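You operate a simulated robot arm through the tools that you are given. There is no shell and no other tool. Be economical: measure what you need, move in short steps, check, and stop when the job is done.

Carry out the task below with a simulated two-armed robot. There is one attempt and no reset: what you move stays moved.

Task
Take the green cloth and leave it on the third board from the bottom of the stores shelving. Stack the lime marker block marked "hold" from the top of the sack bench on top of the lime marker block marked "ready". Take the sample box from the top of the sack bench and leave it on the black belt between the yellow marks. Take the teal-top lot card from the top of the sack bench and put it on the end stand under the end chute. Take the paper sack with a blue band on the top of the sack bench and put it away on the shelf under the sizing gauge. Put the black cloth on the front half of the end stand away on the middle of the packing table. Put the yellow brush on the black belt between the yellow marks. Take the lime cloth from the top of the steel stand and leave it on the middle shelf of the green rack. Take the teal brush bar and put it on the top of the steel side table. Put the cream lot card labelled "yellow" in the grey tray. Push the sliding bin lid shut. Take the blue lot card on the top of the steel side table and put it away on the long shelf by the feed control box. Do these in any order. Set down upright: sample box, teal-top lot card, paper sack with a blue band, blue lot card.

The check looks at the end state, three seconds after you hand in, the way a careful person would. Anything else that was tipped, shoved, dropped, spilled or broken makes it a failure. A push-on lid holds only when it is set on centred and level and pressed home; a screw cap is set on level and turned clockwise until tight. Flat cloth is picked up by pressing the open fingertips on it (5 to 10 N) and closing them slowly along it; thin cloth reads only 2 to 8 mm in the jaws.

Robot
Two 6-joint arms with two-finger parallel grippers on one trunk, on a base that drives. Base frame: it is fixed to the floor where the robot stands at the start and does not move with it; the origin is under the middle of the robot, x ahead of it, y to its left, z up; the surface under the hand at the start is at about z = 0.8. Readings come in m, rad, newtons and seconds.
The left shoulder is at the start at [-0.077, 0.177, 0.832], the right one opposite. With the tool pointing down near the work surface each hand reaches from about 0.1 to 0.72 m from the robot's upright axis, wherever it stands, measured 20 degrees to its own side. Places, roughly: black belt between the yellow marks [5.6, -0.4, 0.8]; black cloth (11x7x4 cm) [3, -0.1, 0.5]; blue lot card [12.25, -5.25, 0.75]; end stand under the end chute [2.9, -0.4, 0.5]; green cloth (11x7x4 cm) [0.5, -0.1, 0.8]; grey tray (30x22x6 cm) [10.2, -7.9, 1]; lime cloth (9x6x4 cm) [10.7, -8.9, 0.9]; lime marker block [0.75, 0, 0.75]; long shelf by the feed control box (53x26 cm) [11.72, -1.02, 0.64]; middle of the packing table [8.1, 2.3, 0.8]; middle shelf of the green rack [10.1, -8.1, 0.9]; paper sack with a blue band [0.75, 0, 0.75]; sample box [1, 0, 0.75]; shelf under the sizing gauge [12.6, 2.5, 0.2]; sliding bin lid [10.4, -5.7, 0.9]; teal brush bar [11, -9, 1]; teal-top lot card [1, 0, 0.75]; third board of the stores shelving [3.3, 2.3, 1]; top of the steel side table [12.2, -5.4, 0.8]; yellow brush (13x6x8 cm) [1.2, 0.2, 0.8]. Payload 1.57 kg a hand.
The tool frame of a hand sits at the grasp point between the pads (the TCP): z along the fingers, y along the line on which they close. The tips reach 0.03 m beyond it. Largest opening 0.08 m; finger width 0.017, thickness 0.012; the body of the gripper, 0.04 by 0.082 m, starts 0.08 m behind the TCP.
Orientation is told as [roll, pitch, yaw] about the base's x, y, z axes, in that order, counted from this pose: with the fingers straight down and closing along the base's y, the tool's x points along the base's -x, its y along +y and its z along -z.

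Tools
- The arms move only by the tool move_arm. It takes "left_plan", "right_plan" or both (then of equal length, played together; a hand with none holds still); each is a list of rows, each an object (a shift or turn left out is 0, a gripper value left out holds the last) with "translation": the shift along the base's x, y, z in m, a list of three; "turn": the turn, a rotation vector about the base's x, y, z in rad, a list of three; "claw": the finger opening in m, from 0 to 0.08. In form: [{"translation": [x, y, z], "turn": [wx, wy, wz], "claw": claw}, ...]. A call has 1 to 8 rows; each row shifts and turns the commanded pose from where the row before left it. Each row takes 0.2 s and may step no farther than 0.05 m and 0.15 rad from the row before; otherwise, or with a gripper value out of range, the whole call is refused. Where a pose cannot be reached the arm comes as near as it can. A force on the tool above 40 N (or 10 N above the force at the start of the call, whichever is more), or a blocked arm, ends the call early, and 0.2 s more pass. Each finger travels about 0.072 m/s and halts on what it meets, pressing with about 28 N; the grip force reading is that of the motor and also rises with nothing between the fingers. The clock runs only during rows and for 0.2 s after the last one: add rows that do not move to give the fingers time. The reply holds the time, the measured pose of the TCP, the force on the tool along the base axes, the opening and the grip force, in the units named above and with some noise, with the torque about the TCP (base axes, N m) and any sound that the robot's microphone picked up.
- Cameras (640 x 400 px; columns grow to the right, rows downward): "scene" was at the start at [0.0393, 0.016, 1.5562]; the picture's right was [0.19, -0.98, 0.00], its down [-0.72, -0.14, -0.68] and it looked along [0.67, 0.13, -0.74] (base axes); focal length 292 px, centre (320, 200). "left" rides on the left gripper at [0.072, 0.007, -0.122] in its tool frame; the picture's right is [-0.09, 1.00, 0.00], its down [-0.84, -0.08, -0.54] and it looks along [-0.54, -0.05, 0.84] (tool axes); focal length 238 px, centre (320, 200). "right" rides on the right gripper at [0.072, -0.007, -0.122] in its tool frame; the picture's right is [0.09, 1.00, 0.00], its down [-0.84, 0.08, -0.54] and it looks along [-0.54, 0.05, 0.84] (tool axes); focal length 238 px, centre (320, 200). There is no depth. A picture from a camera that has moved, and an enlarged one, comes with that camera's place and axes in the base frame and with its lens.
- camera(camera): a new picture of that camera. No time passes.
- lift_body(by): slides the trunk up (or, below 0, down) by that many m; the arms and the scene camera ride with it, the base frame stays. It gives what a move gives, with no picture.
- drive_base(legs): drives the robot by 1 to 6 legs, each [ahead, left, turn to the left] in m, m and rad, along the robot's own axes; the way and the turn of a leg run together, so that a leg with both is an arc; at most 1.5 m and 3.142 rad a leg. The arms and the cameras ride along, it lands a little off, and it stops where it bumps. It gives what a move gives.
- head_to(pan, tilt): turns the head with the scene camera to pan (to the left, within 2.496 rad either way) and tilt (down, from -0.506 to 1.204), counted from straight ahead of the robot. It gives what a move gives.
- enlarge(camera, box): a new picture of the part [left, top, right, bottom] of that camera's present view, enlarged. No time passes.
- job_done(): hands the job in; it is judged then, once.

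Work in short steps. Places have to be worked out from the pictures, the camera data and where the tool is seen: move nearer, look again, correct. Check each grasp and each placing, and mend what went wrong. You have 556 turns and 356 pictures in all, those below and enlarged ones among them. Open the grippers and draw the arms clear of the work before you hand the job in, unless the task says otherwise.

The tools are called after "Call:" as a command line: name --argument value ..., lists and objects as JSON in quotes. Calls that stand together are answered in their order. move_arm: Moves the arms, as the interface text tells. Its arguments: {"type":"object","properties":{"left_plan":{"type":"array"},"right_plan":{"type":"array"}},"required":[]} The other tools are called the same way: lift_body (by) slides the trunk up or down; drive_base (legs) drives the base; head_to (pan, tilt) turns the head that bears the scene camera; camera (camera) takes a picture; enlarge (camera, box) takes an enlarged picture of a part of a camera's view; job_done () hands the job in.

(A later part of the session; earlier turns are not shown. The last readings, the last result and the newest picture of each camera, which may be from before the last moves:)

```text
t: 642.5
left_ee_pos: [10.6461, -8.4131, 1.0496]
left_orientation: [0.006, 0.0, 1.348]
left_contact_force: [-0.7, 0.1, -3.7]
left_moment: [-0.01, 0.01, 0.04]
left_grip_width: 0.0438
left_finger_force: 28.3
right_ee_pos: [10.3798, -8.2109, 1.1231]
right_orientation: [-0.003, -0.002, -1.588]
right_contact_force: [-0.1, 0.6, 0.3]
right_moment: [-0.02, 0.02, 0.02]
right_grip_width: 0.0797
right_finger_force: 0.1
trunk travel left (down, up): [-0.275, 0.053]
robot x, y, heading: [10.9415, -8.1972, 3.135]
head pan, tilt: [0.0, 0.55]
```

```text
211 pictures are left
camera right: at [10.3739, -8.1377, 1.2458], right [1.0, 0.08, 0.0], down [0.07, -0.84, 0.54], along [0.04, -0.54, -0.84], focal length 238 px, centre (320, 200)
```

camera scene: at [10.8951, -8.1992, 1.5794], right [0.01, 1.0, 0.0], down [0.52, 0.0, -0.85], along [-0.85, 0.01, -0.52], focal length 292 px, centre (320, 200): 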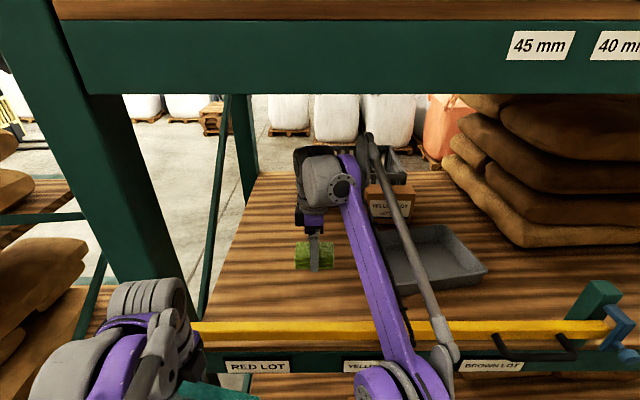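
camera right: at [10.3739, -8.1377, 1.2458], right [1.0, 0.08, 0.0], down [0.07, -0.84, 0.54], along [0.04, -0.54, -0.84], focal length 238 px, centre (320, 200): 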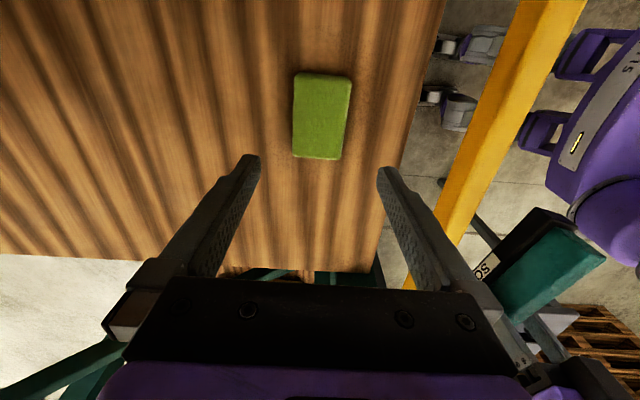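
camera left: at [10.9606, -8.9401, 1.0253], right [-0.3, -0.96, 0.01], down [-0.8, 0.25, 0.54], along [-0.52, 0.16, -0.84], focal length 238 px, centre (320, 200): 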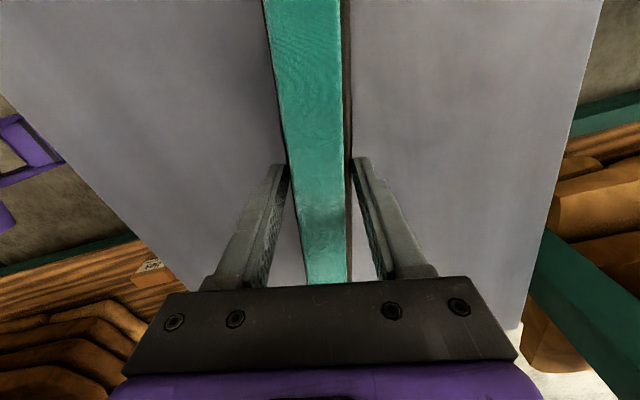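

The lime cloth is on the middle shelf. Retract the right hand over the gate, restore its yaw, and back out.

Call:
move_arm --right_plan '[{"translation": [0.045, 0.02, 0.01]}, {"translation": [0.045, 0.02, 0.0]}, {"translation": [0.045, 0.02, 0]}, {"translation": [0.045, 0.02, 0]}, {"translation": [0.045, 0.02, 0], "turn": [0, 0, -0.149]}, {"translation": [0.03, 0.02, 0], "turn": [0, 0, -0.149]}, {"translation": [0, 0.02, 0], "turn": [0, 0, -0.149]}, {"translation": [0, 0.02, 0], "turn": [0, 0, -0.149]}]'

Call:
drive_base --legs '[[-0.4, 0, 0], [0, -0.7, 0]]'

Call:
move_arm --right_plan '[{"turn": [0, 0, -0.149]}, {"turn": [0, 0, -0.149]}, {"turn": [0, 0, -0.149]}, {"turn": [0, 0, -0.149]}, {"turn": [0, 0, -0.149]}, {"turn": [0, 0, -0.149]}]'

Call:
head_to --pan -1.4 --tilt 0.4

Call:
camera --camera "scene"

```text
refused: row 1 steps farther than a row can; nothing moved
```

```text
t: 651.3
left_ee_pos: [11.0565, -7.6952, 1.052]
left_orientation: [0.005, 0.001, 1.326]
left_contact_force: [0.2, 0.3, -4.9]
left_moment: [-0.03, 0.02, 0.0]
left_grip_width: 0.0437
left_finger_force: 28.1
right_ee_pos: [10.7933, -7.487, 1.1224]
right_orientation: [-0.003, -0.001, -1.605]
right_contact_force: [0.4, -0.2, 0.5]
right_moment: [-0.01, 0.0, -0.01]
right_grip_width: 0.08
right_finger_force: 0.0
trunk travel left (down, up): [-0.275, 0.053]
robot x, y, heading: [11.3527, -7.4856, 3.121]
head pan, tilt: [0.0, 0.55]
```

```text
t: 652.7
left_ee_pos: [11.055, -7.6958, 1.0503]
left_orientation: [0.004, 0.001, 1.328]
left_contact_force: [1.0, -0.4, -3.9]
left_moment: [0.01, -0.01, -0.01]
left_grip_width: 0.0435
left_finger_force: 27.6
right_ee_pos: [10.7931, -7.487, 1.1231]
right_orientation: [-0.004, -0.001, -2.505]
right_contact_force: [1.0, -0.3, 0.5]
right_moment: [0.0, 0.03, -0.01]
right_grip_width: 0.0798
right_finger_force: 0.1
trunk travel left (down, up): [-0.275, 0.053]
robot x, y, heading: [11.3544, -7.488, 3.116]
head pan, tilt: [0.0, 0.55]
```

```text
t: 654.2
left_ee_pos: [11.0561, -7.695, 1.0497]
left_orientation: [0.006, -0.001, 1.326]
left_contact_force: [-0.5, 0.4, -3.7]
left_moment: [0.0, 0.02, -0.04]
left_grip_width: 0.0437
left_finger_force: 28.9
right_ee_pos: [10.7936, -7.4867, 1.1228]
right_orientation: [-0.003, -0.003, -2.501]
right_contact_force: [0.1, 0.0, 0.3]
right_moment: [-0.02, -0.02, 0.0]
right_grip_width: 0.0798
right_finger_force: 0.1
trunk travel left (down, up): [-0.275, 0.053]
robot x, y, heading: [11.3568, -7.4884, 3.118]
head pan, tilt: [-1.4, 0.4]
```

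```text
210 pictures are left
camera scene: at [11.3859, -7.3968, 1.5931], right [0.99, 0.14, 0.0], down [0.06, -0.39, -0.92], along [-0.13, 0.91, -0.39], focal length 292 px, centre (320, 200)
```

scene: 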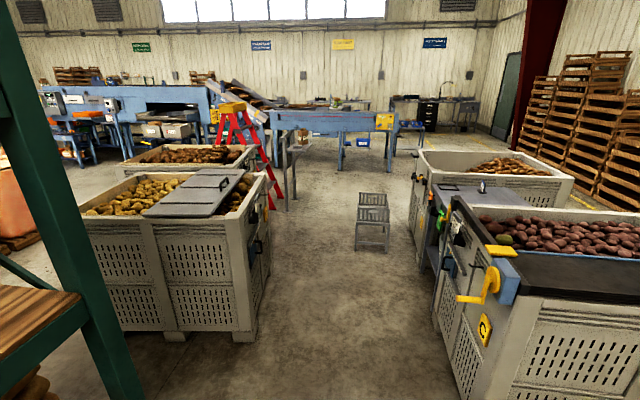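

Bin B with its lid, and the side table (between the right-hand crates) are visible. Zoom on both.

Call:
enlarge --camera "scene" --box '[70, 130, 290, 270]'

Call:
enlarge --camera "scene" --box '[400, 140, 560, 300]'

```text
2.86 times, centred on (180, 200) of scene
camera zoom: at [11.3859, -7.3968, 1.5931], right [0.99, 0.14, 0.0], down [0.06, -0.39, -0.92], along [-0.13, 0.91, -0.39], focal length 834 px, centre (720, 200)
```

zoom: 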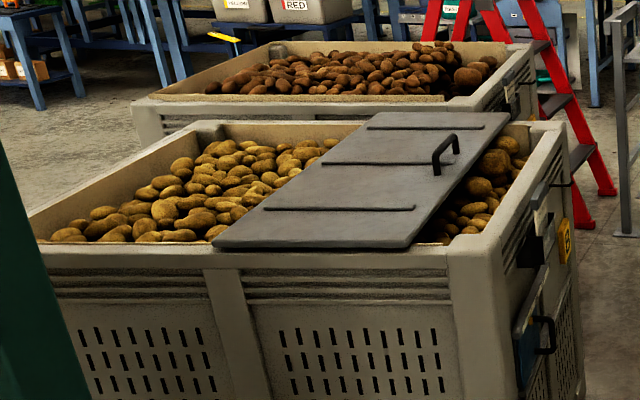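

```text
2.50 times, centred on (480, 220) of scene
camera zoom: at [11.3859, -7.3968, 1.5931], right [0.99, 0.14, 0.0], down [0.06, -0.39, -0.92], along [-0.13, 0.91, -0.39], focal length 730 px, centre (-80, 150)
```

zoom: 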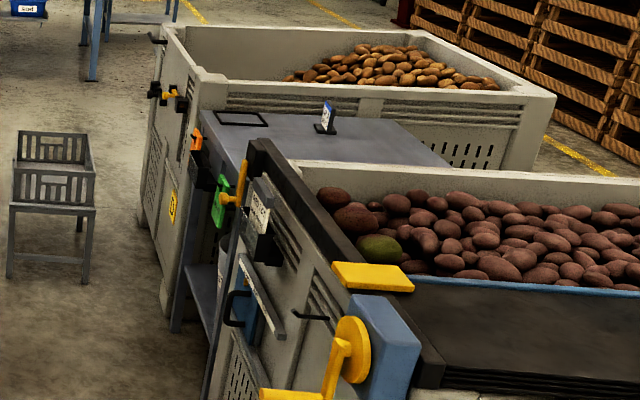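

I'll retract the right hand, turn to face north, drive up the aisle to y≈-5.45, then turn to face the side table (east).

Call:
move_arm --right_plan '[{"translation": [0.04, 0.02, 0.0], "turn": [0, 0, -0.149]}, {"translation": [0.04, 0.02, 0.0], "turn": [0, 0, -0.149]}, {"translation": [0.04, 0.02, 0], "turn": [0, 0, -0.149]}, {"translation": [0.04, 0.02, 0], "turn": [0, 0, -0.149]}, {"translation": [0.04, 0.02, 0]}, {"translation": [0.04, 0.03, 0]}, {"translation": [0, 0.03, 0]}, {"translation": [0, 0.03, 0]}]'

Call:
drive_base --legs '[[0, 0, -1.547], [1.0, 0, 0], [0.55, 0, 0]]'

Call:
head_to --pan 0.4 --tilt 0.7

Call:
camera --camera "scene"

```text
t: 656.0
left_ee_pos: [11.0549, -7.6949, 1.0504]
left_orientation: [0.005, 0.0, 1.326]
left_contact_force: [0.7, 0.4, -3.7]
left_moment: [0.03, -0.01, -0.01]
left_grip_width: 0.0438
left_finger_force: 28.5
right_ee_pos: [11.0351, -7.2933, 1.125]
right_orientation: [-0.005, -0.001, -3.098]
right_contact_force: [1.3, -0.2, -0.5]
right_moment: [-0.02, 0.0, -0.03]
right_grip_width: 0.0799
right_finger_force: 0.1
trunk travel left (down, up): [-0.275, 0.053]
robot x, y, heading: [11.3575, -7.4864, 3.118]
head pan, tilt: [-1.4, 0.4]
```

```text
t: 667.6
left_ee_pos: [11.1177, -5.6628, 1.0499]
left_orientation: [0.006, 0.002, -0.212]
left_contact_force: [-1.1, -0.9, -3.5]
left_moment: [-0.01, -0.02, 0.0]
left_grip_width: 0.0436
left_finger_force: 28.3
right_ee_pos: [11.5184, -5.6293, 1.1247]
right_orientation: [-0.003, 0.0, 1.645]
right_contact_force: [-0.6, 0.6, -0.4]
right_moment: [0.0, 0.01, 0.0]
right_grip_width: 0.0799
right_finger_force: 0.2
trunk travel left (down, up): [-0.275, 0.053]
robot x, y, heading: [11.3358, -5.9555, 1.584]
head pan, tilt: [-1.4, 0.4]
```

```text
t: 669.4
left_ee_pos: [11.118, -5.6628, 1.0501]
left_orientation: [0.008, 0.0, -0.212]
left_contact_force: [-0.5, 0.6, -4.1]
left_moment: [-0.02, 0.02, 0.01]
left_grip_width: 0.0435
left_finger_force: 28.1
right_ee_pos: [11.518, -5.6293, 1.125]
right_orientation: [-0.003, -0.002, 1.647]
right_contact_force: [-0.2, 0.3, -0.2]
right_moment: [0.06, 0.0, 0.02]
right_grip_width: 0.08
right_finger_force: 0.0
trunk travel left (down, up): [-0.275, 0.053]
robot x, y, heading: [11.3361, -5.9559, 1.578]
head pan, tilt: [0.4, 0.7]
```

```text
207 pictures are left
camera scene: at [11.3034, -5.918, 1.5663], right [0.92, 0.39, 0.0], down [0.25, -0.59, -0.76], along [-0.3, 0.7, -0.64], focal length 292 px, centre (320, 200)
```

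scene: 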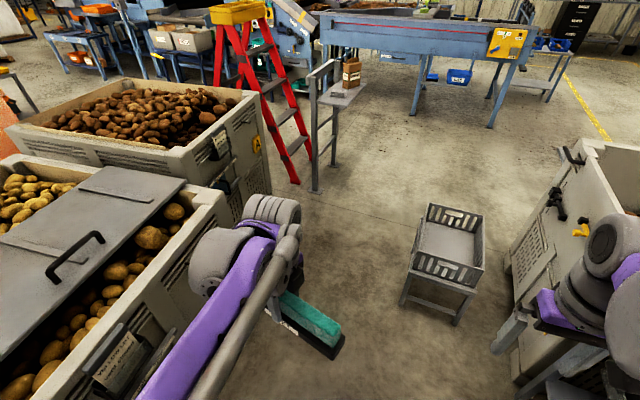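

Call:
enlarge --camera "scene" --box '[0, 150, 250, 400]'

```text
1.60 times, centred on (125, 275) of scene
camera zoom: at [11.3034, -5.918, 1.5663], right [0.92, 0.39, 0.0], down [0.25, -0.59, -0.76], along [-0.3, 0.7, -0.64], focal length 467 px, centre (632, 80)
```

zoom: 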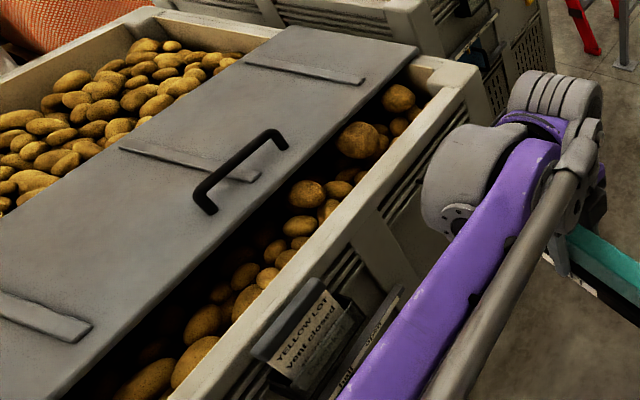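

There is a "YELLOW LOT / vent closed" card in a holder on bin B and another plate with text. Zoom in there.

Call:
enlarge --camera "scene" --box '[80, 310, 170, 400]'

```text
4.44 times, centred on (125, 355) of scene
camera zoom: at [11.3034, -5.918, 1.5663], right [0.92, 0.39, 0.0], down [0.25, -0.59, -0.76], along [-0.3, 0.7, -0.64], focal length 1298 px, centre (1187, -489)
```

zoom: 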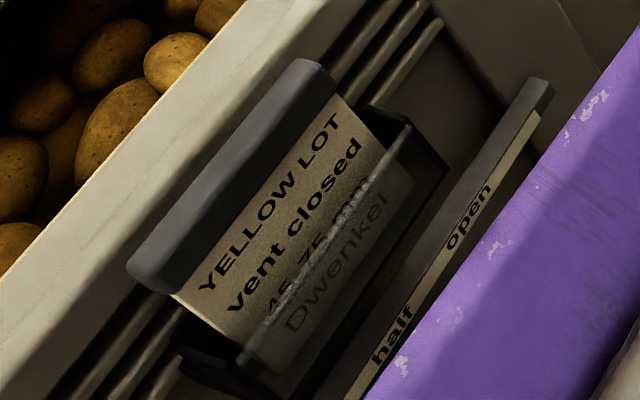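

That is the cream "YELLOW LOT" card, in a pocket on bin B's aisle side. First the side table: go to y≈-5.45 and turn east.

Call:
drive_base --legs '[[0.5, 0, 0], [0, 0, -1.58]]'

Call:
head_to --pan 0.0 --tilt 0.7

Call:
camera --camera "scene"

```text
t: 676.3
left_ee_pos: [11.6293, -5.2398, 1.0498]
left_orientation: [0.006, 0.001, -1.807]
left_contact_force: [0.0, 0.5, -3.5]
left_moment: [-0.02, 0.01, 0.0]
left_grip_width: 0.0441
left_finger_force: 27.7
right_ee_pos: [11.6535, -5.6417, 1.1253]
right_orientation: [-0.003, -0.002, 0.052]
right_contact_force: [0.4, -1.3, 0.2]
right_moment: [-0.01, 0.0, -0.01]
right_grip_width: 0.0799
right_finger_force: 0.1
trunk travel left (down, up): [-0.275, 0.053]
robot x, y, heading: [11.3278, -5.4474, -0.024]
head pan, tilt: [0.4, 0.7]
```

```text
t: 677.2
left_ee_pos: [11.6289, -5.2394, 1.0518]
left_orientation: [0.006, 0.001, -1.806]
left_contact_force: [0.5, 0.3, -3.3]
left_moment: [0.0, -0.02, -0.01]
left_grip_width: 0.0437
left_finger_force: 27.8
right_ee_pos: [11.654, -5.6411, 1.1249]
right_orientation: [-0.004, -0.001, 0.052]
right_contact_force: [-0.5, -0.4, -0.7]
right_moment: [0.0, 0.0, 0.01]
right_grip_width: 0.08
right_finger_force: 0.0
trunk travel left (down, up): [-0.275, 0.053]
robot x, y, heading: [11.3296, -5.4481, -0.016]
head pan, tilt: [0.0, 0.7]
```

```text
204 pictures are left
camera scene: at [11.3774, -5.4482, 1.5663], right [-0.02, -1.0, 0.0], down [-0.64, 0.01, -0.76], along [0.76, -0.01, -0.64], focal length 292 px, centre (320, 200)
```

scene: 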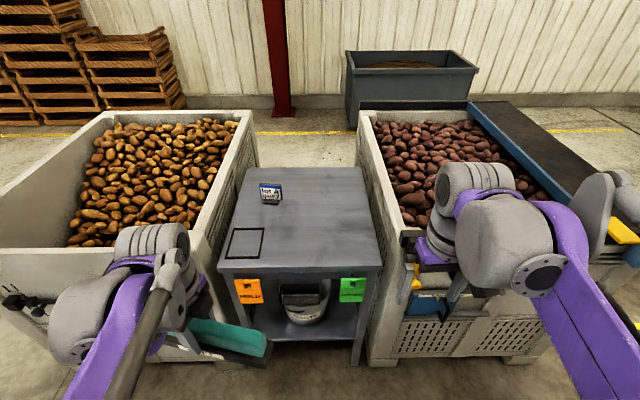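

Table top: x 11.94–12.52, y -5.65…-5.14; the blue card is at ≈(12.256, -5.26), facing me. I'll set the brush bar at ≈(12.1, -5.48). Drive 0.25 m closer with the right hand held back.

Call:
move_arm --right_plan '[{"translation": [-0.03, -0.02, 0.0]}, {"translation": [-0.03, -0.02, 0.0]}, {"translation": [-0.03, -0.02, 0.0]}, {"translation": [-0.03, -0.02, 0.0]}]'

Call:
drive_base --legs '[[0.25, 0, 0.016]]'

Call:
move_arm --left_plan '[{"translation": [0.03, -0.035, 0]}, {"translation": [0.03, -0.035, 0]}, {"translation": [0.03, -0.035, 0]}, {"translation": [0.03, -0.035, 0]}, {"translation": [0.03, -0.035, 0]}, {"translation": [0.03, -0.035, -0.01]}, {"translation": [0.03, -0.02, -0.03]}]'

Call:
camera --camera "left"

Call:
camera --camera "scene"

```text
t: 678.2
left_ee_pos: [11.6284, -5.2394, 1.0511]
left_orientation: [0.007, -0.001, -1.806]
left_contact_force: [0.5, -0.1, -4.3]
left_moment: [0.01, -0.03, -0.02]
left_grip_width: 0.0436
left_finger_force: 27.8
right_ee_pos: [11.5315, -5.7224, 1.1244]
right_orientation: [-0.003, -0.003, 0.051]
right_contact_force: [0.3, 0.2, 0.2]
right_moment: [0.0, -0.03, 0.02]
right_grip_width: 0.08
right_finger_force: 0.0
trunk travel left (down, up): [-0.275, 0.053]
robot x, y, heading: [11.3341, -5.4477, -0.017]
head pan, tilt: [0.0, 0.7]
```

```text
t: 680.0
left_ee_pos: [11.8755, -5.2388, 1.0507]
left_orientation: [0.005, 0.0, -1.793]
left_contact_force: [-0.5, 0.1, -4.4]
left_moment: [0.01, -0.01, 0.03]
left_grip_width: 0.0438
left_finger_force: 27.9
right_ee_pos: [11.7858, -5.7211, 1.1247]
right_orientation: [-0.002, -0.002, 0.069]
right_contact_force: [-1.2, -0.3, -0.2]
right_moment: [0.01, 0.0, -0.01]
right_grip_width: 0.0801
right_finger_force: 0.1
trunk travel left (down, up): [-0.275, 0.053]
robot x, y, heading: [11.5793, -5.4515, -0.004]
head pan, tilt: [0.0, 0.7]
```

```text
t: 681.6
left_ee_pos: [12.0896, -5.4672, 1.0069]
left_orientation: [0.003, 0.0, -1.791]
left_contact_force: [-1.0, -0.8, -3.8]
left_moment: [0.0, 0.01, -0.03]
left_grip_width: 0.044
left_finger_force: 28.3
right_ee_pos: [11.7875, -5.7228, 1.1233]
right_orientation: [-0.004, 0.002, 0.068]
right_contact_force: [0.8, -0.5, -1.0]
right_moment: [-0.04, 0.04, -0.02]
right_grip_width: 0.08
right_finger_force: 0.0
trunk travel left (down, up): [-0.275, 0.053]
robot x, y, heading: [11.5814, -5.4496, -0.001]
head pan, tilt: [0.0, 0.7]
```

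```text
203 pictures are left
camera left: at [12.1123, -5.3971, 1.1277], right [0.95, -0.31, 0.0], down [-0.26, -0.8, 0.54], along [-0.16, -0.52, -0.84], focal length 238 px, centre (320, 200)
```

left: 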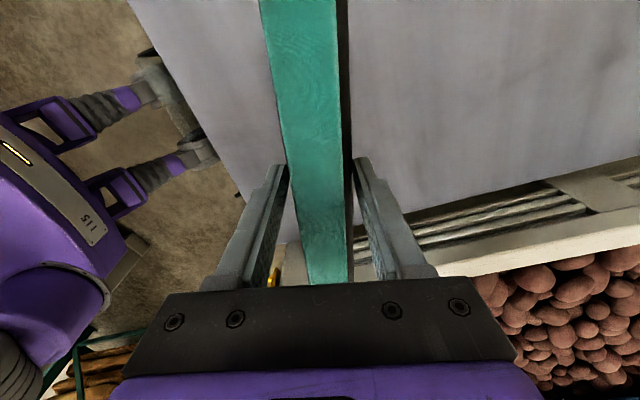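

```text
202 pictures are left
camera scene: at [11.6287, -5.4508, 1.5662], right [0.0, -1.0, 0.0], down [-0.65, 0.0, -0.76], along [0.76, 0.0, -0.65], focal length 292 px, centre (320, 200)
```

scene: 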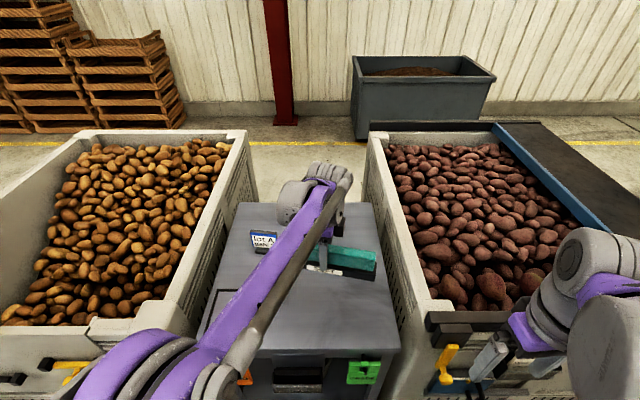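

Position is good. Lower in steps to contact.

Call:
move_arm --left_plan '[{"translation": [0, 0, -0.04]}, {"translation": [0, 0, -0.04]}, {"translation": [0, 0, -0.015]}, {"translation": [0, 0, -0.01]}, {"translation": [0, 0, -0.01]}, {"translation": [0, 0, -0.01]}, {"translation": [0, 0, -0.01]}, {"translation": [0, 0, -0.01]}]'

```text
t: 683.4
left_ee_pos: [12.0848, -5.4673, 0.8677]
left_orientation: [0.008, 0.001, -1.791]
left_contact_force: [1.9, 0.6, 27.6]
left_moment: [0.01, 0.08, -0.01]
left_grip_width: 0.0438
left_finger_force: 28.3
right_ee_pos: [11.7857, -5.7213, 1.124]
right_orientation: [-0.004, -0.001, 0.067]
right_contact_force: [-0.1, 0.1, -0.1]
right_moment: [0.01, 0.04, 0.01]
right_grip_width: 0.08
right_finger_force: 0.1
trunk travel left (down, up): [-0.275, 0.053]
robot x, y, heading: [11.577, -5.4539, -0.006]
head pan, tilt: [0.0, 0.7]
```

Contact (table ≈0.815). Release and rise.

Call:
move_arm --left_plan '[{"translation": [0, 0, 0.004], "claw": 0.05}, {"claw": 0.06}, {"claw": 0.08}, {"claw": 0.08}, {"translation": [0, 0, 0.04]}, {"translation": [0, 0, 0.045]}, {"translation": [0, 0, 0.045]}, {"translation": [-0.03, 0.02, 0.02]}]'

Call:
camera --camera "left"

```text
t: 685.2
left_ee_pos: [12.0551, -5.446, 1.0226]
left_orientation: [0.007, 0.0, -1.793]
left_contact_force: [-0.9, 0.4, -0.3]
left_moment: [0.02, -0.03, 0.01]
left_grip_width: 0.08
left_finger_force: 0.2
right_ee_pos: [11.7839, -5.7211, 1.1239]
right_orientation: [-0.003, -0.002, 0.065]
right_contact_force: [-0.9, -0.1, 0.0]
right_moment: [0.02, -0.02, -0.01]
right_grip_width: 0.08
right_finger_force: 0.1
trunk travel left (down, up): [-0.275, 0.053]
robot x, y, heading: [11.582, -5.4546, -0.001]
head pan, tilt: [0.0, 0.7]
```

```text
201 pictures are left
camera left: at [12.079, -5.3751, 1.1454], right [0.95, -0.31, 0.01], down [-0.26, -0.8, 0.54], along [-0.16, -0.52, -0.84], focal length 238 px, centre (320, 200)
```

left: 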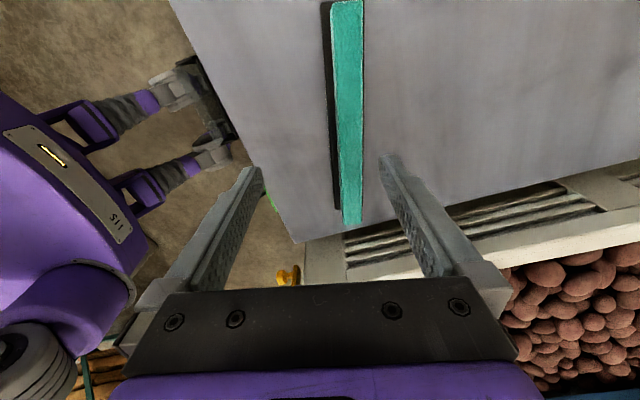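

The brush bar is on the side table. Next the blue card with the left hand; look closely at it first.

Call:
move_arm --left_plan '[{"translation": [-0.02, 0.03, 0.03], "turn": [0, 0, 0.1]}, {"translation": [-0.01, 0.04, 0.01], "turn": [0, 0, 0.1]}, {"translation": [0, 0.045, 0.0]}, {"translation": [0, 0.045, 0]}, {"translation": [0, 0.045, 0]}]'

Call:
camera --camera "left"

Call:
enlarge --camera "scene" --box '[200, 190, 400, 320]'

```text
t: 686.4
left_ee_pos: [12.0252, -5.2387, 1.0625]
left_orientation: [0.006, -0.002, -1.592]
left_contact_force: [0.1, -0.2, 0.9]
left_moment: [-0.05, 0.02, 0.03]
left_grip_width: 0.0797
left_finger_force: 0.0
right_ee_pos: [11.7864, -5.7212, 1.1244]
right_orientation: [-0.003, 0.0, 0.066]
right_contact_force: [0.1, -0.3, 0.0]
right_moment: [-0.01, 0.03, 0.0]
right_grip_width: 0.08
right_finger_force: 0.0
trunk travel left (down, up): [-0.275, 0.053]
robot x, y, heading: [11.5801, -5.449, -0.004]
head pan, tilt: [0.0, 0.7]
```

```text
200 pictures are left
camera left: at [12.0338, -5.1665, 1.1839], right [0.99, -0.11, 0.01], down [-0.1, -0.83, 0.54], along [-0.06, -0.54, -0.84], focal length 238 px, centre (320, 200)
```

left: 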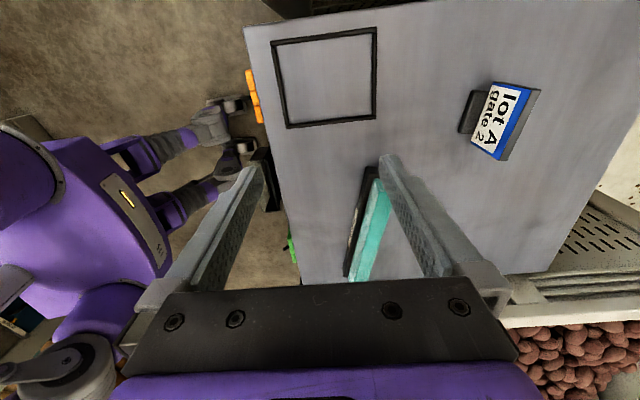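

```text
3.08 times, centred on (300, 255) of scene
camera zoom: at [11.6268, -5.4495, 1.5663], right [0.0, -1.0, 0.0], down [-0.64, 0.0, -0.76], along [0.76, 0.0, -0.64], focal length 899 px, centre (382, 31)
```

zoom: 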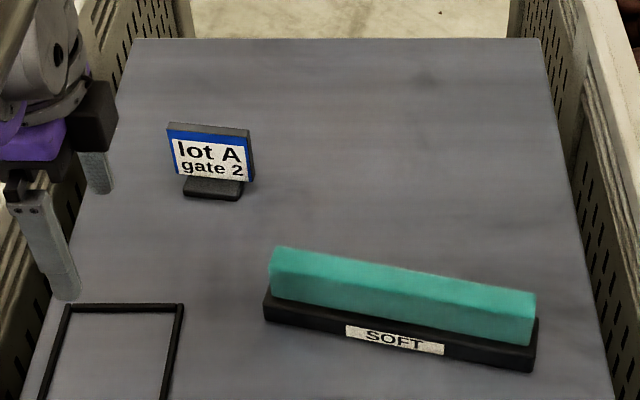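

The card's top edge is centred ≈(12.274, -5.275) with a slight tilt (hand yaw ≈-1.69). Drive 6 cm closer and move above it.

Call:
drive_base --legs '[[0.06, 0, 0]]'

Call:
move_arm --left_plan '[{"translation": [0.04, -0.007, 0], "turn": [0, 0, -0.05]}, {"translation": [0.04, -0.007, 0], "turn": [0, 0, -0.05]}, {"translation": [0.04, -0.007, 0]}, {"translation": [0.04, -0.007, -0.02]}, {"translation": [0.027, -0.007, -0.03]}, {"translation": [0, 0, 0]}]'

Call:
camera --camera "left"

```text
t: 687.4
left_ee_pos: [12.0841, -5.2411, 1.062]
left_orientation: [0.006, -0.001, -1.591]
left_contact_force: [0.5, -0.4, 0.0]
left_moment: [0.0, 0.0, 0.01]
left_grip_width: 0.0801
left_finger_force: 0.0
right_ee_pos: [11.8445, -5.7216, 1.1229]
right_orientation: [-0.003, -0.001, 0.067]
right_contact_force: [0.0, 1.1, 0.4]
right_moment: [-0.02, 0.03, -0.04]
right_grip_width: 0.0802
right_finger_force: 0.0
trunk travel left (down, up): [-0.275, 0.053]
robot x, y, heading: [11.6376, -5.4522, -0.003]
head pan, tilt: [0.0, 0.7]
```

```text
t: 688.8
left_ee_pos: [12.2685, -5.2764, 1.0103]
left_orientation: [0.008, 0.0, -1.692]
left_contact_force: [0.1, 0.0, -0.8]
left_moment: [0.0, 0.0, 0.01]
left_grip_width: 0.0801
left_finger_force: 0.1
right_ee_pos: [11.8439, -5.7223, 1.123]
right_orientation: [-0.003, -0.002, 0.068]
right_contact_force: [0.1, 0.5, -0.3]
right_moment: [-0.01, 0.0, 0.03]
right_grip_width: 0.0797
right_finger_force: 0.1
trunk travel left (down, up): [-0.275, 0.053]
robot x, y, heading: [11.6384, -5.4512, -0.004]
head pan, tilt: [0.0, 0.7]
```

```text
198 pictures are left
camera left: at [12.284, -5.2035, 1.1333], right [0.98, -0.21, 0.01], down [-0.18, -0.82, 0.54], along [-0.11, -0.53, -0.84], focal length 238 px, centre (320, 200)
```

left: 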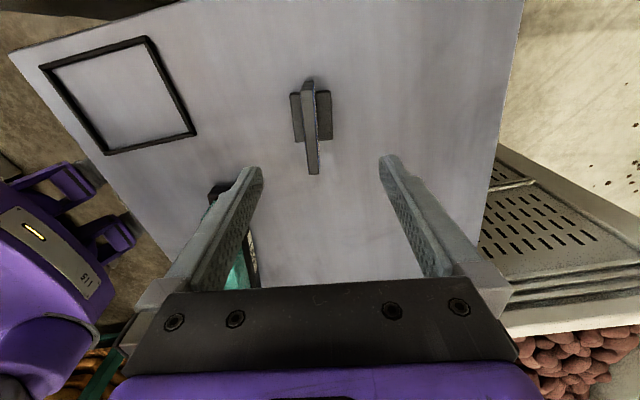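

Card is at (12.261, -5.274), aligned. Descend, close and lift.

Call:
move_arm --left_plan '[{"translation": [-0.007, 0.003, -0.04]}, {"translation": [0, 0, -0.045]}, {"translation": [0, 0, -0.04]}, {"translation": [0, 0, -0.015]}, {"translation": [0, 0, 0]}]'

Call:
camera --camera "left"

```text
t: 690.0
left_ee_pos: [12.2628, -5.2738, 0.8711]
left_orientation: [0.006, 0.0, -1.692]
left_contact_force: [0.5, 0.0, -1.0]
left_moment: [0.0, 0.02, -0.02]
left_grip_width: 0.08
left_finger_force: 0.1
right_ee_pos: [11.8439, -5.7226, 1.1232]
right_orientation: [-0.003, -0.003, 0.063]
right_contact_force: [-0.6, -0.3, -0.4]
right_moment: [0.01, -0.01, 0.04]
right_grip_width: 0.0799
right_finger_force: 0.2
trunk travel left (down, up): [-0.275, 0.053]
robot x, y, heading: [11.6374, -5.4502, -0.001]
head pan, tilt: [0.0, 0.7]
```

```text
197 pictures are left
camera left: at [12.2785, -5.2011, 0.9931], right [0.98, -0.21, 0.01], down [-0.18, -0.82, 0.54], along [-0.11, -0.53, -0.84], focal length 238 px, centre (320, 200)
```

left: 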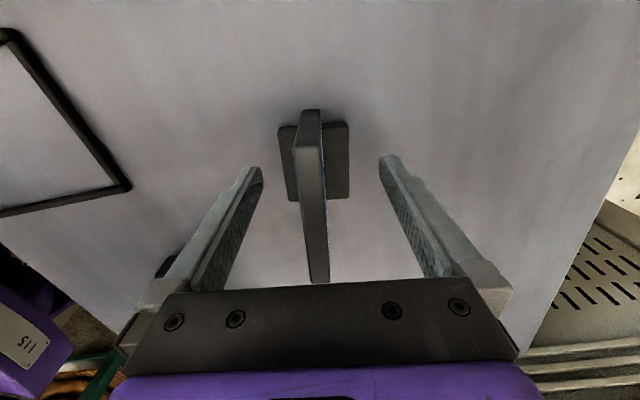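

Call:
move_arm --left_plan '[{"claw": 0.05}, {"claw": 0.025}, {"claw": 0.0}, {"claw": 0.0}, {"claw": 0.0}, {"translation": [0, 0, 0.03]}, {"translation": [0, 0, 0.04]}, {"translation": [0, 0, 0.045]}]'

Call:
camera --camera "left"

```text
t: 691.8
left_ee_pos: [12.2628, -5.2705, 0.9879]
left_orientation: [0.005, 0.002, -1.694]
left_contact_force: [-0.3, -0.7, -0.5]
left_moment: [0.0, -0.03, -0.01]
left_grip_width: 0.0116
left_finger_force: 27.7
right_ee_pos: [11.8443, -5.722, 1.1235]
right_orientation: [-0.003, -0.002, 0.066]
right_contact_force: [-0.6, -0.9, 0.4]
right_moment: [-0.01, 0.01, 0.01]
right_grip_width: 0.0801
right_finger_force: 0.1
trunk travel left (down, up): [-0.275, 0.053]
robot x, y, heading: [11.6394, -5.4466, -0.0]
head pan, tilt: [0.0, 0.7]
```

```text
196 pictures are left
camera left: at [12.2799, -5.199, 1.1095], right [0.98, -0.21, 0.01], down [-0.18, -0.82, 0.54], along [-0.11, -0.53, -0.84], focal length 238 px, centre (320, 200)
```

left: 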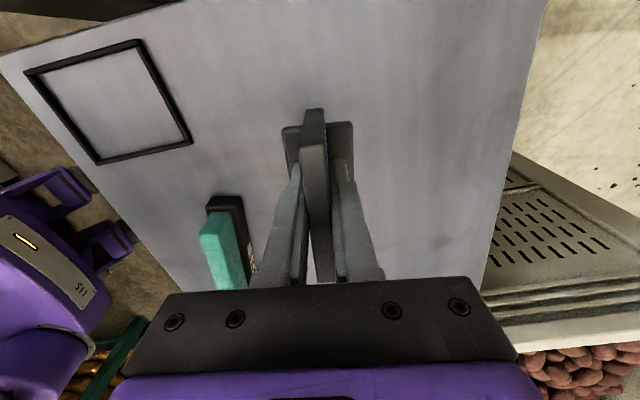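

The blue card is held. Retract it, back off the table and turn to face bin B (west).

Call:
move_arm --left_plan '[{"translation": [-0.03, 0.0, 0.03]}, {"translation": [-0.04, 0.0, 0.02]}, {"translation": [-0.045, 0.0, 0.01]}, {"translation": [-0.045, 0.0, 0]}, {"translation": [-0.045, 0.0, 0]}, {"translation": [-0.045, 0.01, 0]}, {"translation": [-0.04, 0.01, 0]}]'

Call:
drive_base --legs '[[-0.32, -0.1, 0], [0, 0, -1.571], [0, 0, -1.571]]'

Call:
head_to --pan 0.0 --tilt 0.8

Call:
camera --camera "scene"

```text
t: 693.4
left_ee_pos: [11.9726, -5.2544, 1.0478]
left_orientation: [0.008, -0.001, -1.692]
left_contact_force: [-0.5, 1.0, 0.2]
left_moment: [-0.04, 0.0, 0.01]
left_grip_width: 0.0114
left_finger_force: 27.6
right_ee_pos: [11.8439, -5.7237, 1.1238]
right_orientation: [-0.005, -0.001, 0.065]
right_contact_force: [-0.1, 0.1, 0.9]
right_moment: [0.02, -0.02, -0.01]
right_grip_width: 0.0798
right_finger_force: 0.0
trunk travel left (down, up): [-0.275, 0.053]
robot x, y, heading: [11.6377, -5.4531, -0.004]
head pan, tilt: [0.0, 0.7]
```

```text
t: 703.1
left_ee_pos: [10.9957, -5.7626, 1.0471]
left_orientation: [0.006, 0.001, 1.486]
left_contact_force: [0.1, -0.2, -0.9]
left_moment: [-0.02, 0.01, 0.0]
left_grip_width: 0.0113
left_finger_force: 28.1
right_ee_pos: [11.109, -5.2897, 1.1238]
right_orientation: [-0.004, -0.002, -3.039]
right_contact_force: [0.1, 0.3, 0.2]
right_moment: [0.0, 0.01, 0.03]
right_grip_width: 0.08
right_finger_force: 0.2
trunk travel left (down, up): [-0.275, 0.053]
robot x, y, heading: [11.329, -5.5533, -3.106]
head pan, tilt: [0.0, 0.7]
```

```text
t: 703.8
left_ee_pos: [10.9962, -5.763, 1.0477]
left_orientation: [0.004, 0.0, 1.485]
left_contact_force: [0.4, -0.7, -0.2]
left_moment: [-0.04, 0.0, 0.05]
left_grip_width: 0.0114
left_finger_force: 28.4
right_ee_pos: [11.1091, -5.2902, 1.1224]
right_orientation: [-0.003, -0.001, -3.039]
right_contact_force: [0.3, 0.7, -0.2]
right_moment: [0.0, 0.01, 0.0]
right_grip_width: 0.0802
right_finger_force: 0.1
trunk travel left (down, up): [-0.275, 0.053]
robot x, y, heading: [11.3281, -5.5551, -3.11]
head pan, tilt: [0.0, 0.799]
```

```text
195 pictures are left
camera scene: at [11.2877, -5.5537, 1.5581], right [-0.03, 1.0, 0.0], down [0.72, 0.02, -0.7], along [-0.7, -0.02, -0.72], focal length 292 px, centre (320, 200)
```

scene: 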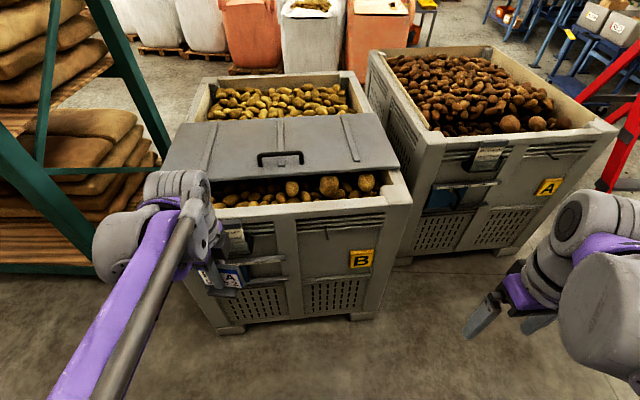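

Call:
enlarge --camera "scene" --box '[150, 60, 430, 230]'

Call:
enlarge --camera "scene" --box '[200, 190, 420, 340]'

```text
2.29 times, centred on (290, 145) of scene
camera zoom: at [11.2877, -5.5537, 1.5581], right [-0.03, 1.0, 0.0], down [0.72, 0.02, -0.7], along [-0.7, -0.02, -0.72], focal length 668 px, centre (389, 326)
```

zoom: 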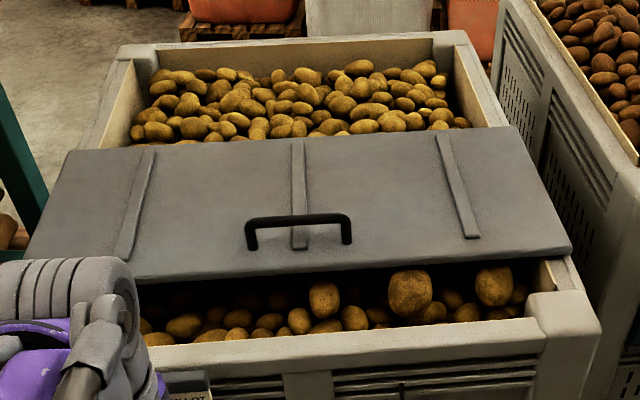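

```text
2.67 times, centred on (310, 265) of scene
camera zoom: at [11.2877, -5.5537, 1.5581], right [-0.03, 1.0, 0.0], down [0.72, 0.02, -0.7], along [-0.7, -0.02, -0.72], focal length 779 px, centre (347, 27)
```

zoom: 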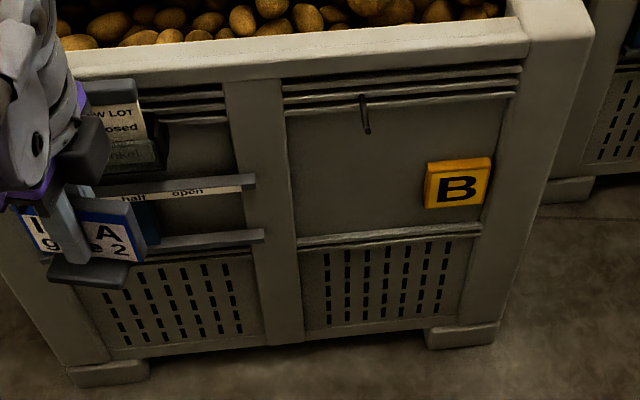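

I'll deal with the cream card first: strafe south so the right hand faces it, and turn the right hand 90°.

Call:
drive_base --legs '[[0, 0.45, -0.03]]'

Call:
move_arm --right_plan '[{"turn": [0, 0, 0.149]}, {"turn": [0, 0, 0.149]}, {"turn": [0, 0, 0.149]}, {"turn": [0, 0, 0.149]}, {"turn": [0, 0, 0.149]}, {"turn": [0, 0, 0.149]}, {"turn": [0, 0, 0.149]}, {"turn": [0, 0, 0.149]}]' --left_plan '[{"translation": [0.01, -0.02, 0]}, {"translation": [0.01, -0.02, 0]}, {"translation": [0.01, -0.02, 0]}, {"translation": [0.01, -0.02, 0]}, {"translation": [0.01, -0.02, 0]}, {"translation": [0.01, -0.02, 0]}, {"translation": [0.01, -0.02, 0]}, {"translation": [0, 0, 0]}]'

Call:
move_arm --right_plan '[{"translation": [-0.02, -0.03, 0], "turn": [0, 0, 0.149]}, {"translation": [-0.02, -0.03, 0], "turn": [0, 0, 0.149]}]'

Call:
camera --camera "scene"

Call:
camera --camera "right"

```text
t: 708.3
left_ee_pos: [10.9972, -6.2064, 1.0487]
left_orientation: [0.006, 0.0, 1.452]
left_contact_force: [-0.5, 0.2, -0.3]
left_moment: [0.02, -0.01, -0.03]
left_grip_width: 0.0117
left_finger_force: 27.5
right_ee_pos: [11.1256, -5.7386, 1.1234]
right_orientation: [-0.003, -0.003, -3.071]
right_contact_force: [-0.7, 0.1, 0.0]
right_moment: [0.02, 0.04, 0.02]
right_grip_width: 0.0799
right_finger_force: 0.1
trunk travel left (down, up): [-0.275, 0.053]
robot x, y, heading: [11.3336, -6.0057, 3.139]
head pan, tilt: [0.0, 0.799]
```

```text
t: 710.1
left_ee_pos: [11.0658, -6.3456, 1.0477]
left_orientation: [0.005, 0.0, 1.45]
left_contact_force: [-0.4, 0.5, -0.5]
left_moment: [0.01, -0.01, 0.0]
left_grip_width: 0.0112
left_finger_force: 28.0
right_ee_pos: [11.1247, -5.7368, 1.1237]
right_orientation: [-0.003, -0.001, -1.879]
right_contact_force: [0.5, 0.9, -0.1]
right_moment: [-0.01, 0.01, 0.02]
right_grip_width: 0.0801
right_finger_force: 0.0
trunk travel left (down, up): [-0.275, 0.053]
robot x, y, heading: [11.3286, -6.0098, 3.139]
head pan, tilt: [0.0, 0.799]
```

```text
t: 710.7
left_ee_pos: [11.0661, -6.3465, 1.0487]
left_orientation: [0.004, 0.0, 1.452]
left_contact_force: [0.3, 0.6, -0.9]
left_moment: [0.0, 0.0, 0.01]
left_grip_width: 0.0113
left_finger_force: 28.8
right_ee_pos: [11.0852, -5.7982, 1.1247]
right_orientation: [-0.004, -0.002, -1.581]
right_contact_force: [0.6, -0.1, 0.6]
right_moment: [0.01, 0.0, 0.02]
right_grip_width: 0.08
right_finger_force: 0.0
trunk travel left (down, up): [-0.275, 0.053]
robot x, y, heading: [11.3324, -6.0061, 3.143]
head pan, tilt: [0.0, 0.799]
```

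```text
192 pictures are left
camera scene: at [11.2943, -6.0064, 1.558], right [0.0, 1.0, 0.0], down [0.72, 0.0, -0.7], along [-0.7, 0.0, -0.72], focal length 292 px, centre (320, 200)
```

scene: 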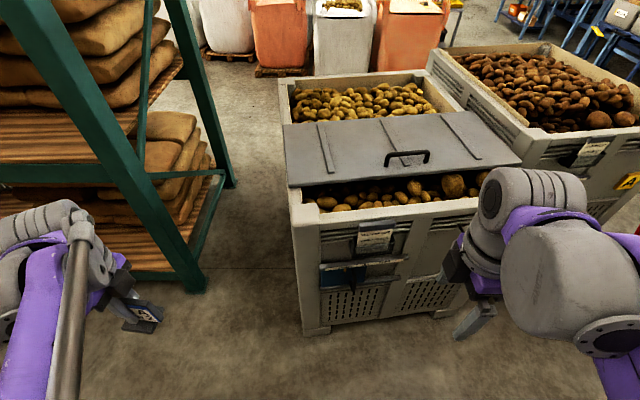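

```text
191 pictures are left
camera right: at [11.0801, -5.7252, 1.2461], right [1.0, 0.08, 0.0], down [0.07, -0.84, 0.54], along [0.04, -0.54, -0.84], focal length 238 px, centre (320, 200)
```

right: 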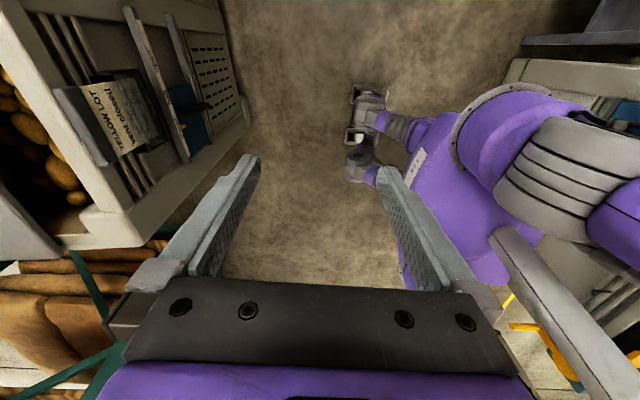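

Call:
enlarge --camera "right" --box '[20, 50, 220, 190]'

Call:
enlarge --camera "scene" --box '[310, 180, 460, 300]'

```text
2.86 times, centred on (120, 120) of right
camera zoom: at [11.0801, -5.7252, 1.2461], right [1.0, 0.08, 0.0], down [0.07, -0.84, 0.54], along [0.04, -0.54, -0.84], focal length 681 px, centre (891, 429)
```

zoom: 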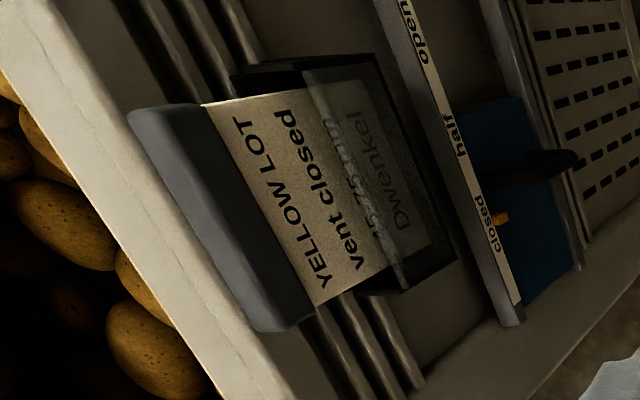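

```text
3.33 times, centred on (385, 240) of scene
camera zoom: at [11.2943, -6.0064, 1.558], right [0.0, 1.0, 0.0], down [0.72, 0.0, -0.7], along [-0.7, 0.0, -0.72], focal length 974 px, centre (103, 67)
```

zoom: 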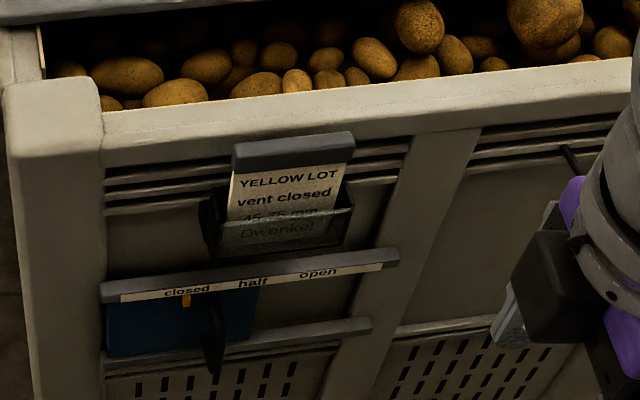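

The card leans in a pocket with a grey top strip near the rim at ≈(10.76, -5.845, 0.91). I need to see the gap behind the strip; bring the right hand camera close, looking along the strip.

Call:
move_arm --right_plan '[{"translation": [-0.045, 0.02, -0.01]}, {"translation": [-0.045, 0.02, -0.01]}, {"translation": [-0.045, 0.02, -0.01]}, {"translation": [-0.045, 0.02, -0.01]}, {"translation": [-0.03, 0.02, -0.03]}, {"translation": [0, 0.02, -0.03]}]'

Call:
camera --camera "right"

```text
refused: row 1 steps farther than a row can; nothing moved
```

```text
188 pictures are left
camera right: at [11.0801, -5.7252, 1.2461], right [1.0, 0.08, 0.0], down [0.07, -0.84, 0.54], along [0.04, -0.54, -0.84], focal length 238 px, centre (320, 200)
```

right: 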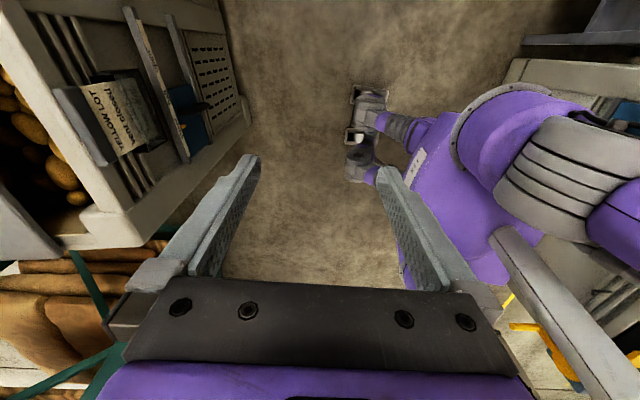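

Call:
move_arm --right_plan '[{"translation": [-0.043, 0.018, -0.01]}, {"translation": [-0.043, 0.018, -0.01]}, {"translation": [-0.043, 0.018, -0.01]}, {"translation": [-0.043, 0.018, -0.01]}, {"translation": [-0.03, 0.02, -0.03]}, {"translation": [0, 0.02, -0.03]}]'

Call:
camera --camera "right"

```text
t: 712.1
left_ee_pos: [11.0669, -6.346, 1.0489]
left_orientation: [0.005, 0.0, 1.452]
left_contact_force: [0.1, 0.6, -1.8]
left_moment: [-0.01, 0.02, -0.01]
left_grip_width: 0.0112
left_finger_force: 28.1
right_ee_pos: [10.8825, -5.6861, 1.0251]
right_orientation: [-0.005, -0.002, -1.581]
right_contact_force: [-0.2, -1.1, 0.2]
right_moment: [-0.05, 0.0, 0.02]
right_grip_width: 0.0799
right_finger_force: 0.0
trunk travel left (down, up): [-0.275, 0.053]
robot x, y, heading: [11.3322, -6.0043, 3.144]
head pan, tilt: [0.0, 0.799]
```

```text
187 pictures are left
camera right: at [10.8773, -5.6135, 1.1485], right [1.0, 0.08, 0.0], down [0.07, -0.84, 0.54], along [0.04, -0.54, -0.84], focal length 238 px, centre (320, 200)
```

right: 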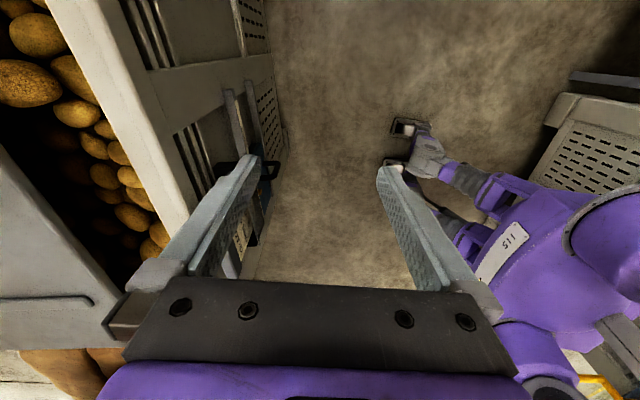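

Call:
move_arm --right_plan '[{"translation": [-0.04, -0.005, 0]}, {"translation": [-0.04, -0.005, 0]}, {"translation": [-0.03, -0.005, 0]}]'

Call:
enlarge --camera "right" --box '[220, 150, 420, 290]'

```text
t: 712.9
left_ee_pos: [11.0648, -6.3458, 1.0484]
left_orientation: [0.005, 0.001, 1.452]
left_contact_force: [-0.6, 0.8, -0.4]
left_moment: [-0.02, -0.03, -0.01]
left_grip_width: 0.0114
left_finger_force: 27.9
right_ee_pos: [10.7732, -5.7026, 1.0239]
right_orientation: [-0.003, -0.002, -1.583]
right_contact_force: [-1.3, -0.7, 0.5]
right_moment: [-0.02, 0.01, 0.02]
right_grip_width: 0.0802
right_finger_force: 0.0
trunk travel left (down, up): [-0.275, 0.053]
robot x, y, heading: [11.3301, -6.0086, 3.142]
head pan, tilt: [0.0, 0.799]
```

```text
2.86 times, centred on (320, 220) of right
camera zoom: at [10.7674, -5.6304, 1.1472], right [1.0, 0.08, 0.0], down [0.07, -0.84, 0.54], along [0.04, -0.54, -0.84], focal length 681 px, centre (320, 143)
```

zoom: 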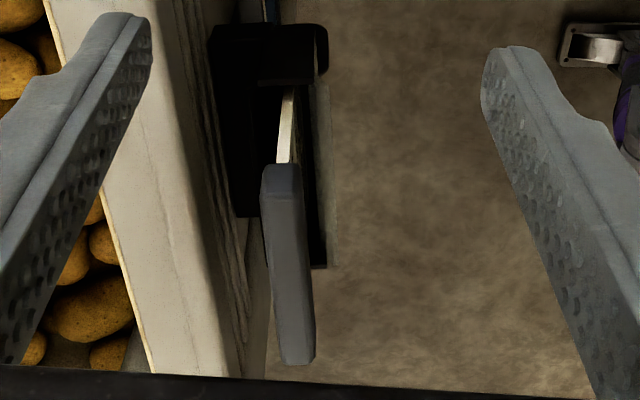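

Great view: the card is vertical, its strip spans x 10.760–10.780, y -5.79…-5.91, top z≈0.917; the rim's outer edge is x≈10.733. A finger fits if I pre-close to ~46 mm and centre at x≈10.776. Position above it.

Call:
move_arm --right_plan '[{"translation": [0.002, -0.049, 0], "claw": 0.046}, {"translation": [0.001, -0.049, 0]}, {"translation": [0, -0.047, 0]}, {"translation": [0, 0, -0.03]}, {"translation": [0, 0, 0]}]'

Call:
camera --camera "right"

```text
t: 714.1
left_ee_pos: [11.0675, -6.3455, 1.0479]
left_orientation: [0.006, -0.001, 1.452]
left_contact_force: [-0.7, 0.3, -1.1]
left_moment: [0.01, 0.04, 0.03]
left_grip_width: 0.0113
left_finger_force: 28.3
right_ee_pos: [10.7798, -5.8473, 0.9956]
right_orientation: [-0.005, 0.0, -1.581]
right_contact_force: [-0.3, -1.2, -0.1]
right_moment: [-0.02, -0.03, -0.02]
right_grip_width: 0.0463
right_finger_force: 0.1
trunk travel left (down, up): [-0.275, 0.053]
robot x, y, heading: [11.3304, -6.0089, 3.142]
head pan, tilt: [0.0, 0.799]
```

```text
185 pictures are left
camera right: at [10.7725, -5.7747, 1.1174], right [1.0, 0.08, 0.0], down [0.07, -0.84, 0.54], along [0.04, -0.54, -0.84], focal length 238 px, centre (320, 200)
```

right: 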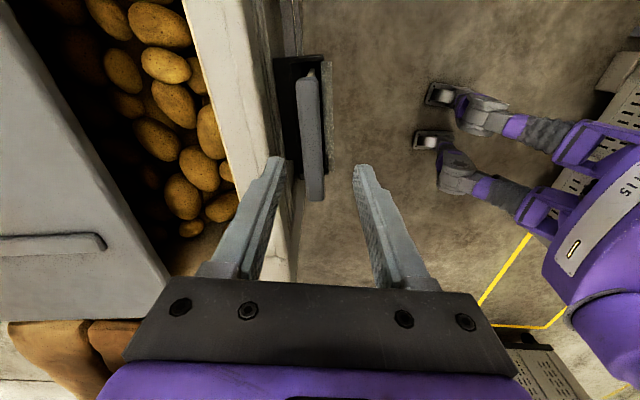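

The strip is yawed ≈0.14; gap behind it is ≈22 mm. Turn +0.148, then lower slowly with the inner finger into the gap.

Call:
move_arm --right_plan '[{"translation": [-0.001, -0.003, 0], "turn": [0, 0, 0.148]}, {"translation": [0, 0, -0.02]}, {"translation": [0, 0, -0.015]}, {"translation": [0, 0, 0]}]'

Call:
enlarge --camera "right" --box '[220, 60, 420, 290]'

```text
t: 715.1
left_ee_pos: [11.0672, -6.3453, 1.0485]
left_orientation: [0.005, 0.001, 1.453]
left_contact_force: [0.6, 1.1, -0.7]
left_moment: [0.01, -0.03, -0.03]
left_grip_width: 0.0115
left_finger_force: 28.5
right_ee_pos: [10.7782, -5.8504, 0.9577]
right_orientation: [-0.004, -0.001, -1.433]
right_contact_force: [0.1, -0.5, 0.5]
right_moment: [0.0, 0.03, 0.01]
right_grip_width: 0.0462
right_finger_force: 0.0
trunk travel left (down, up): [-0.275, 0.053]
robot x, y, heading: [11.3321, -6.0086, 3.141]
head pan, tilt: [0.0, 0.799]
```

```text
1.74 times, centred on (320, 175) of right
camera zoom: at [10.7608, -5.7797, 1.0801], right [0.97, 0.23, 0.0], down [0.19, -0.82, 0.54], along [0.12, -0.53, -0.84], focal length 414 px, centre (320, 244)
```

zoom: 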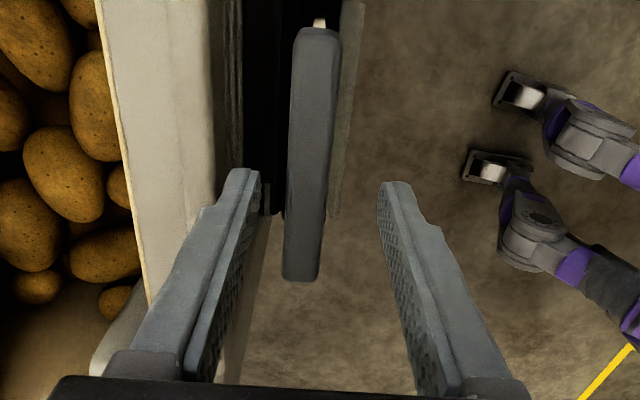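

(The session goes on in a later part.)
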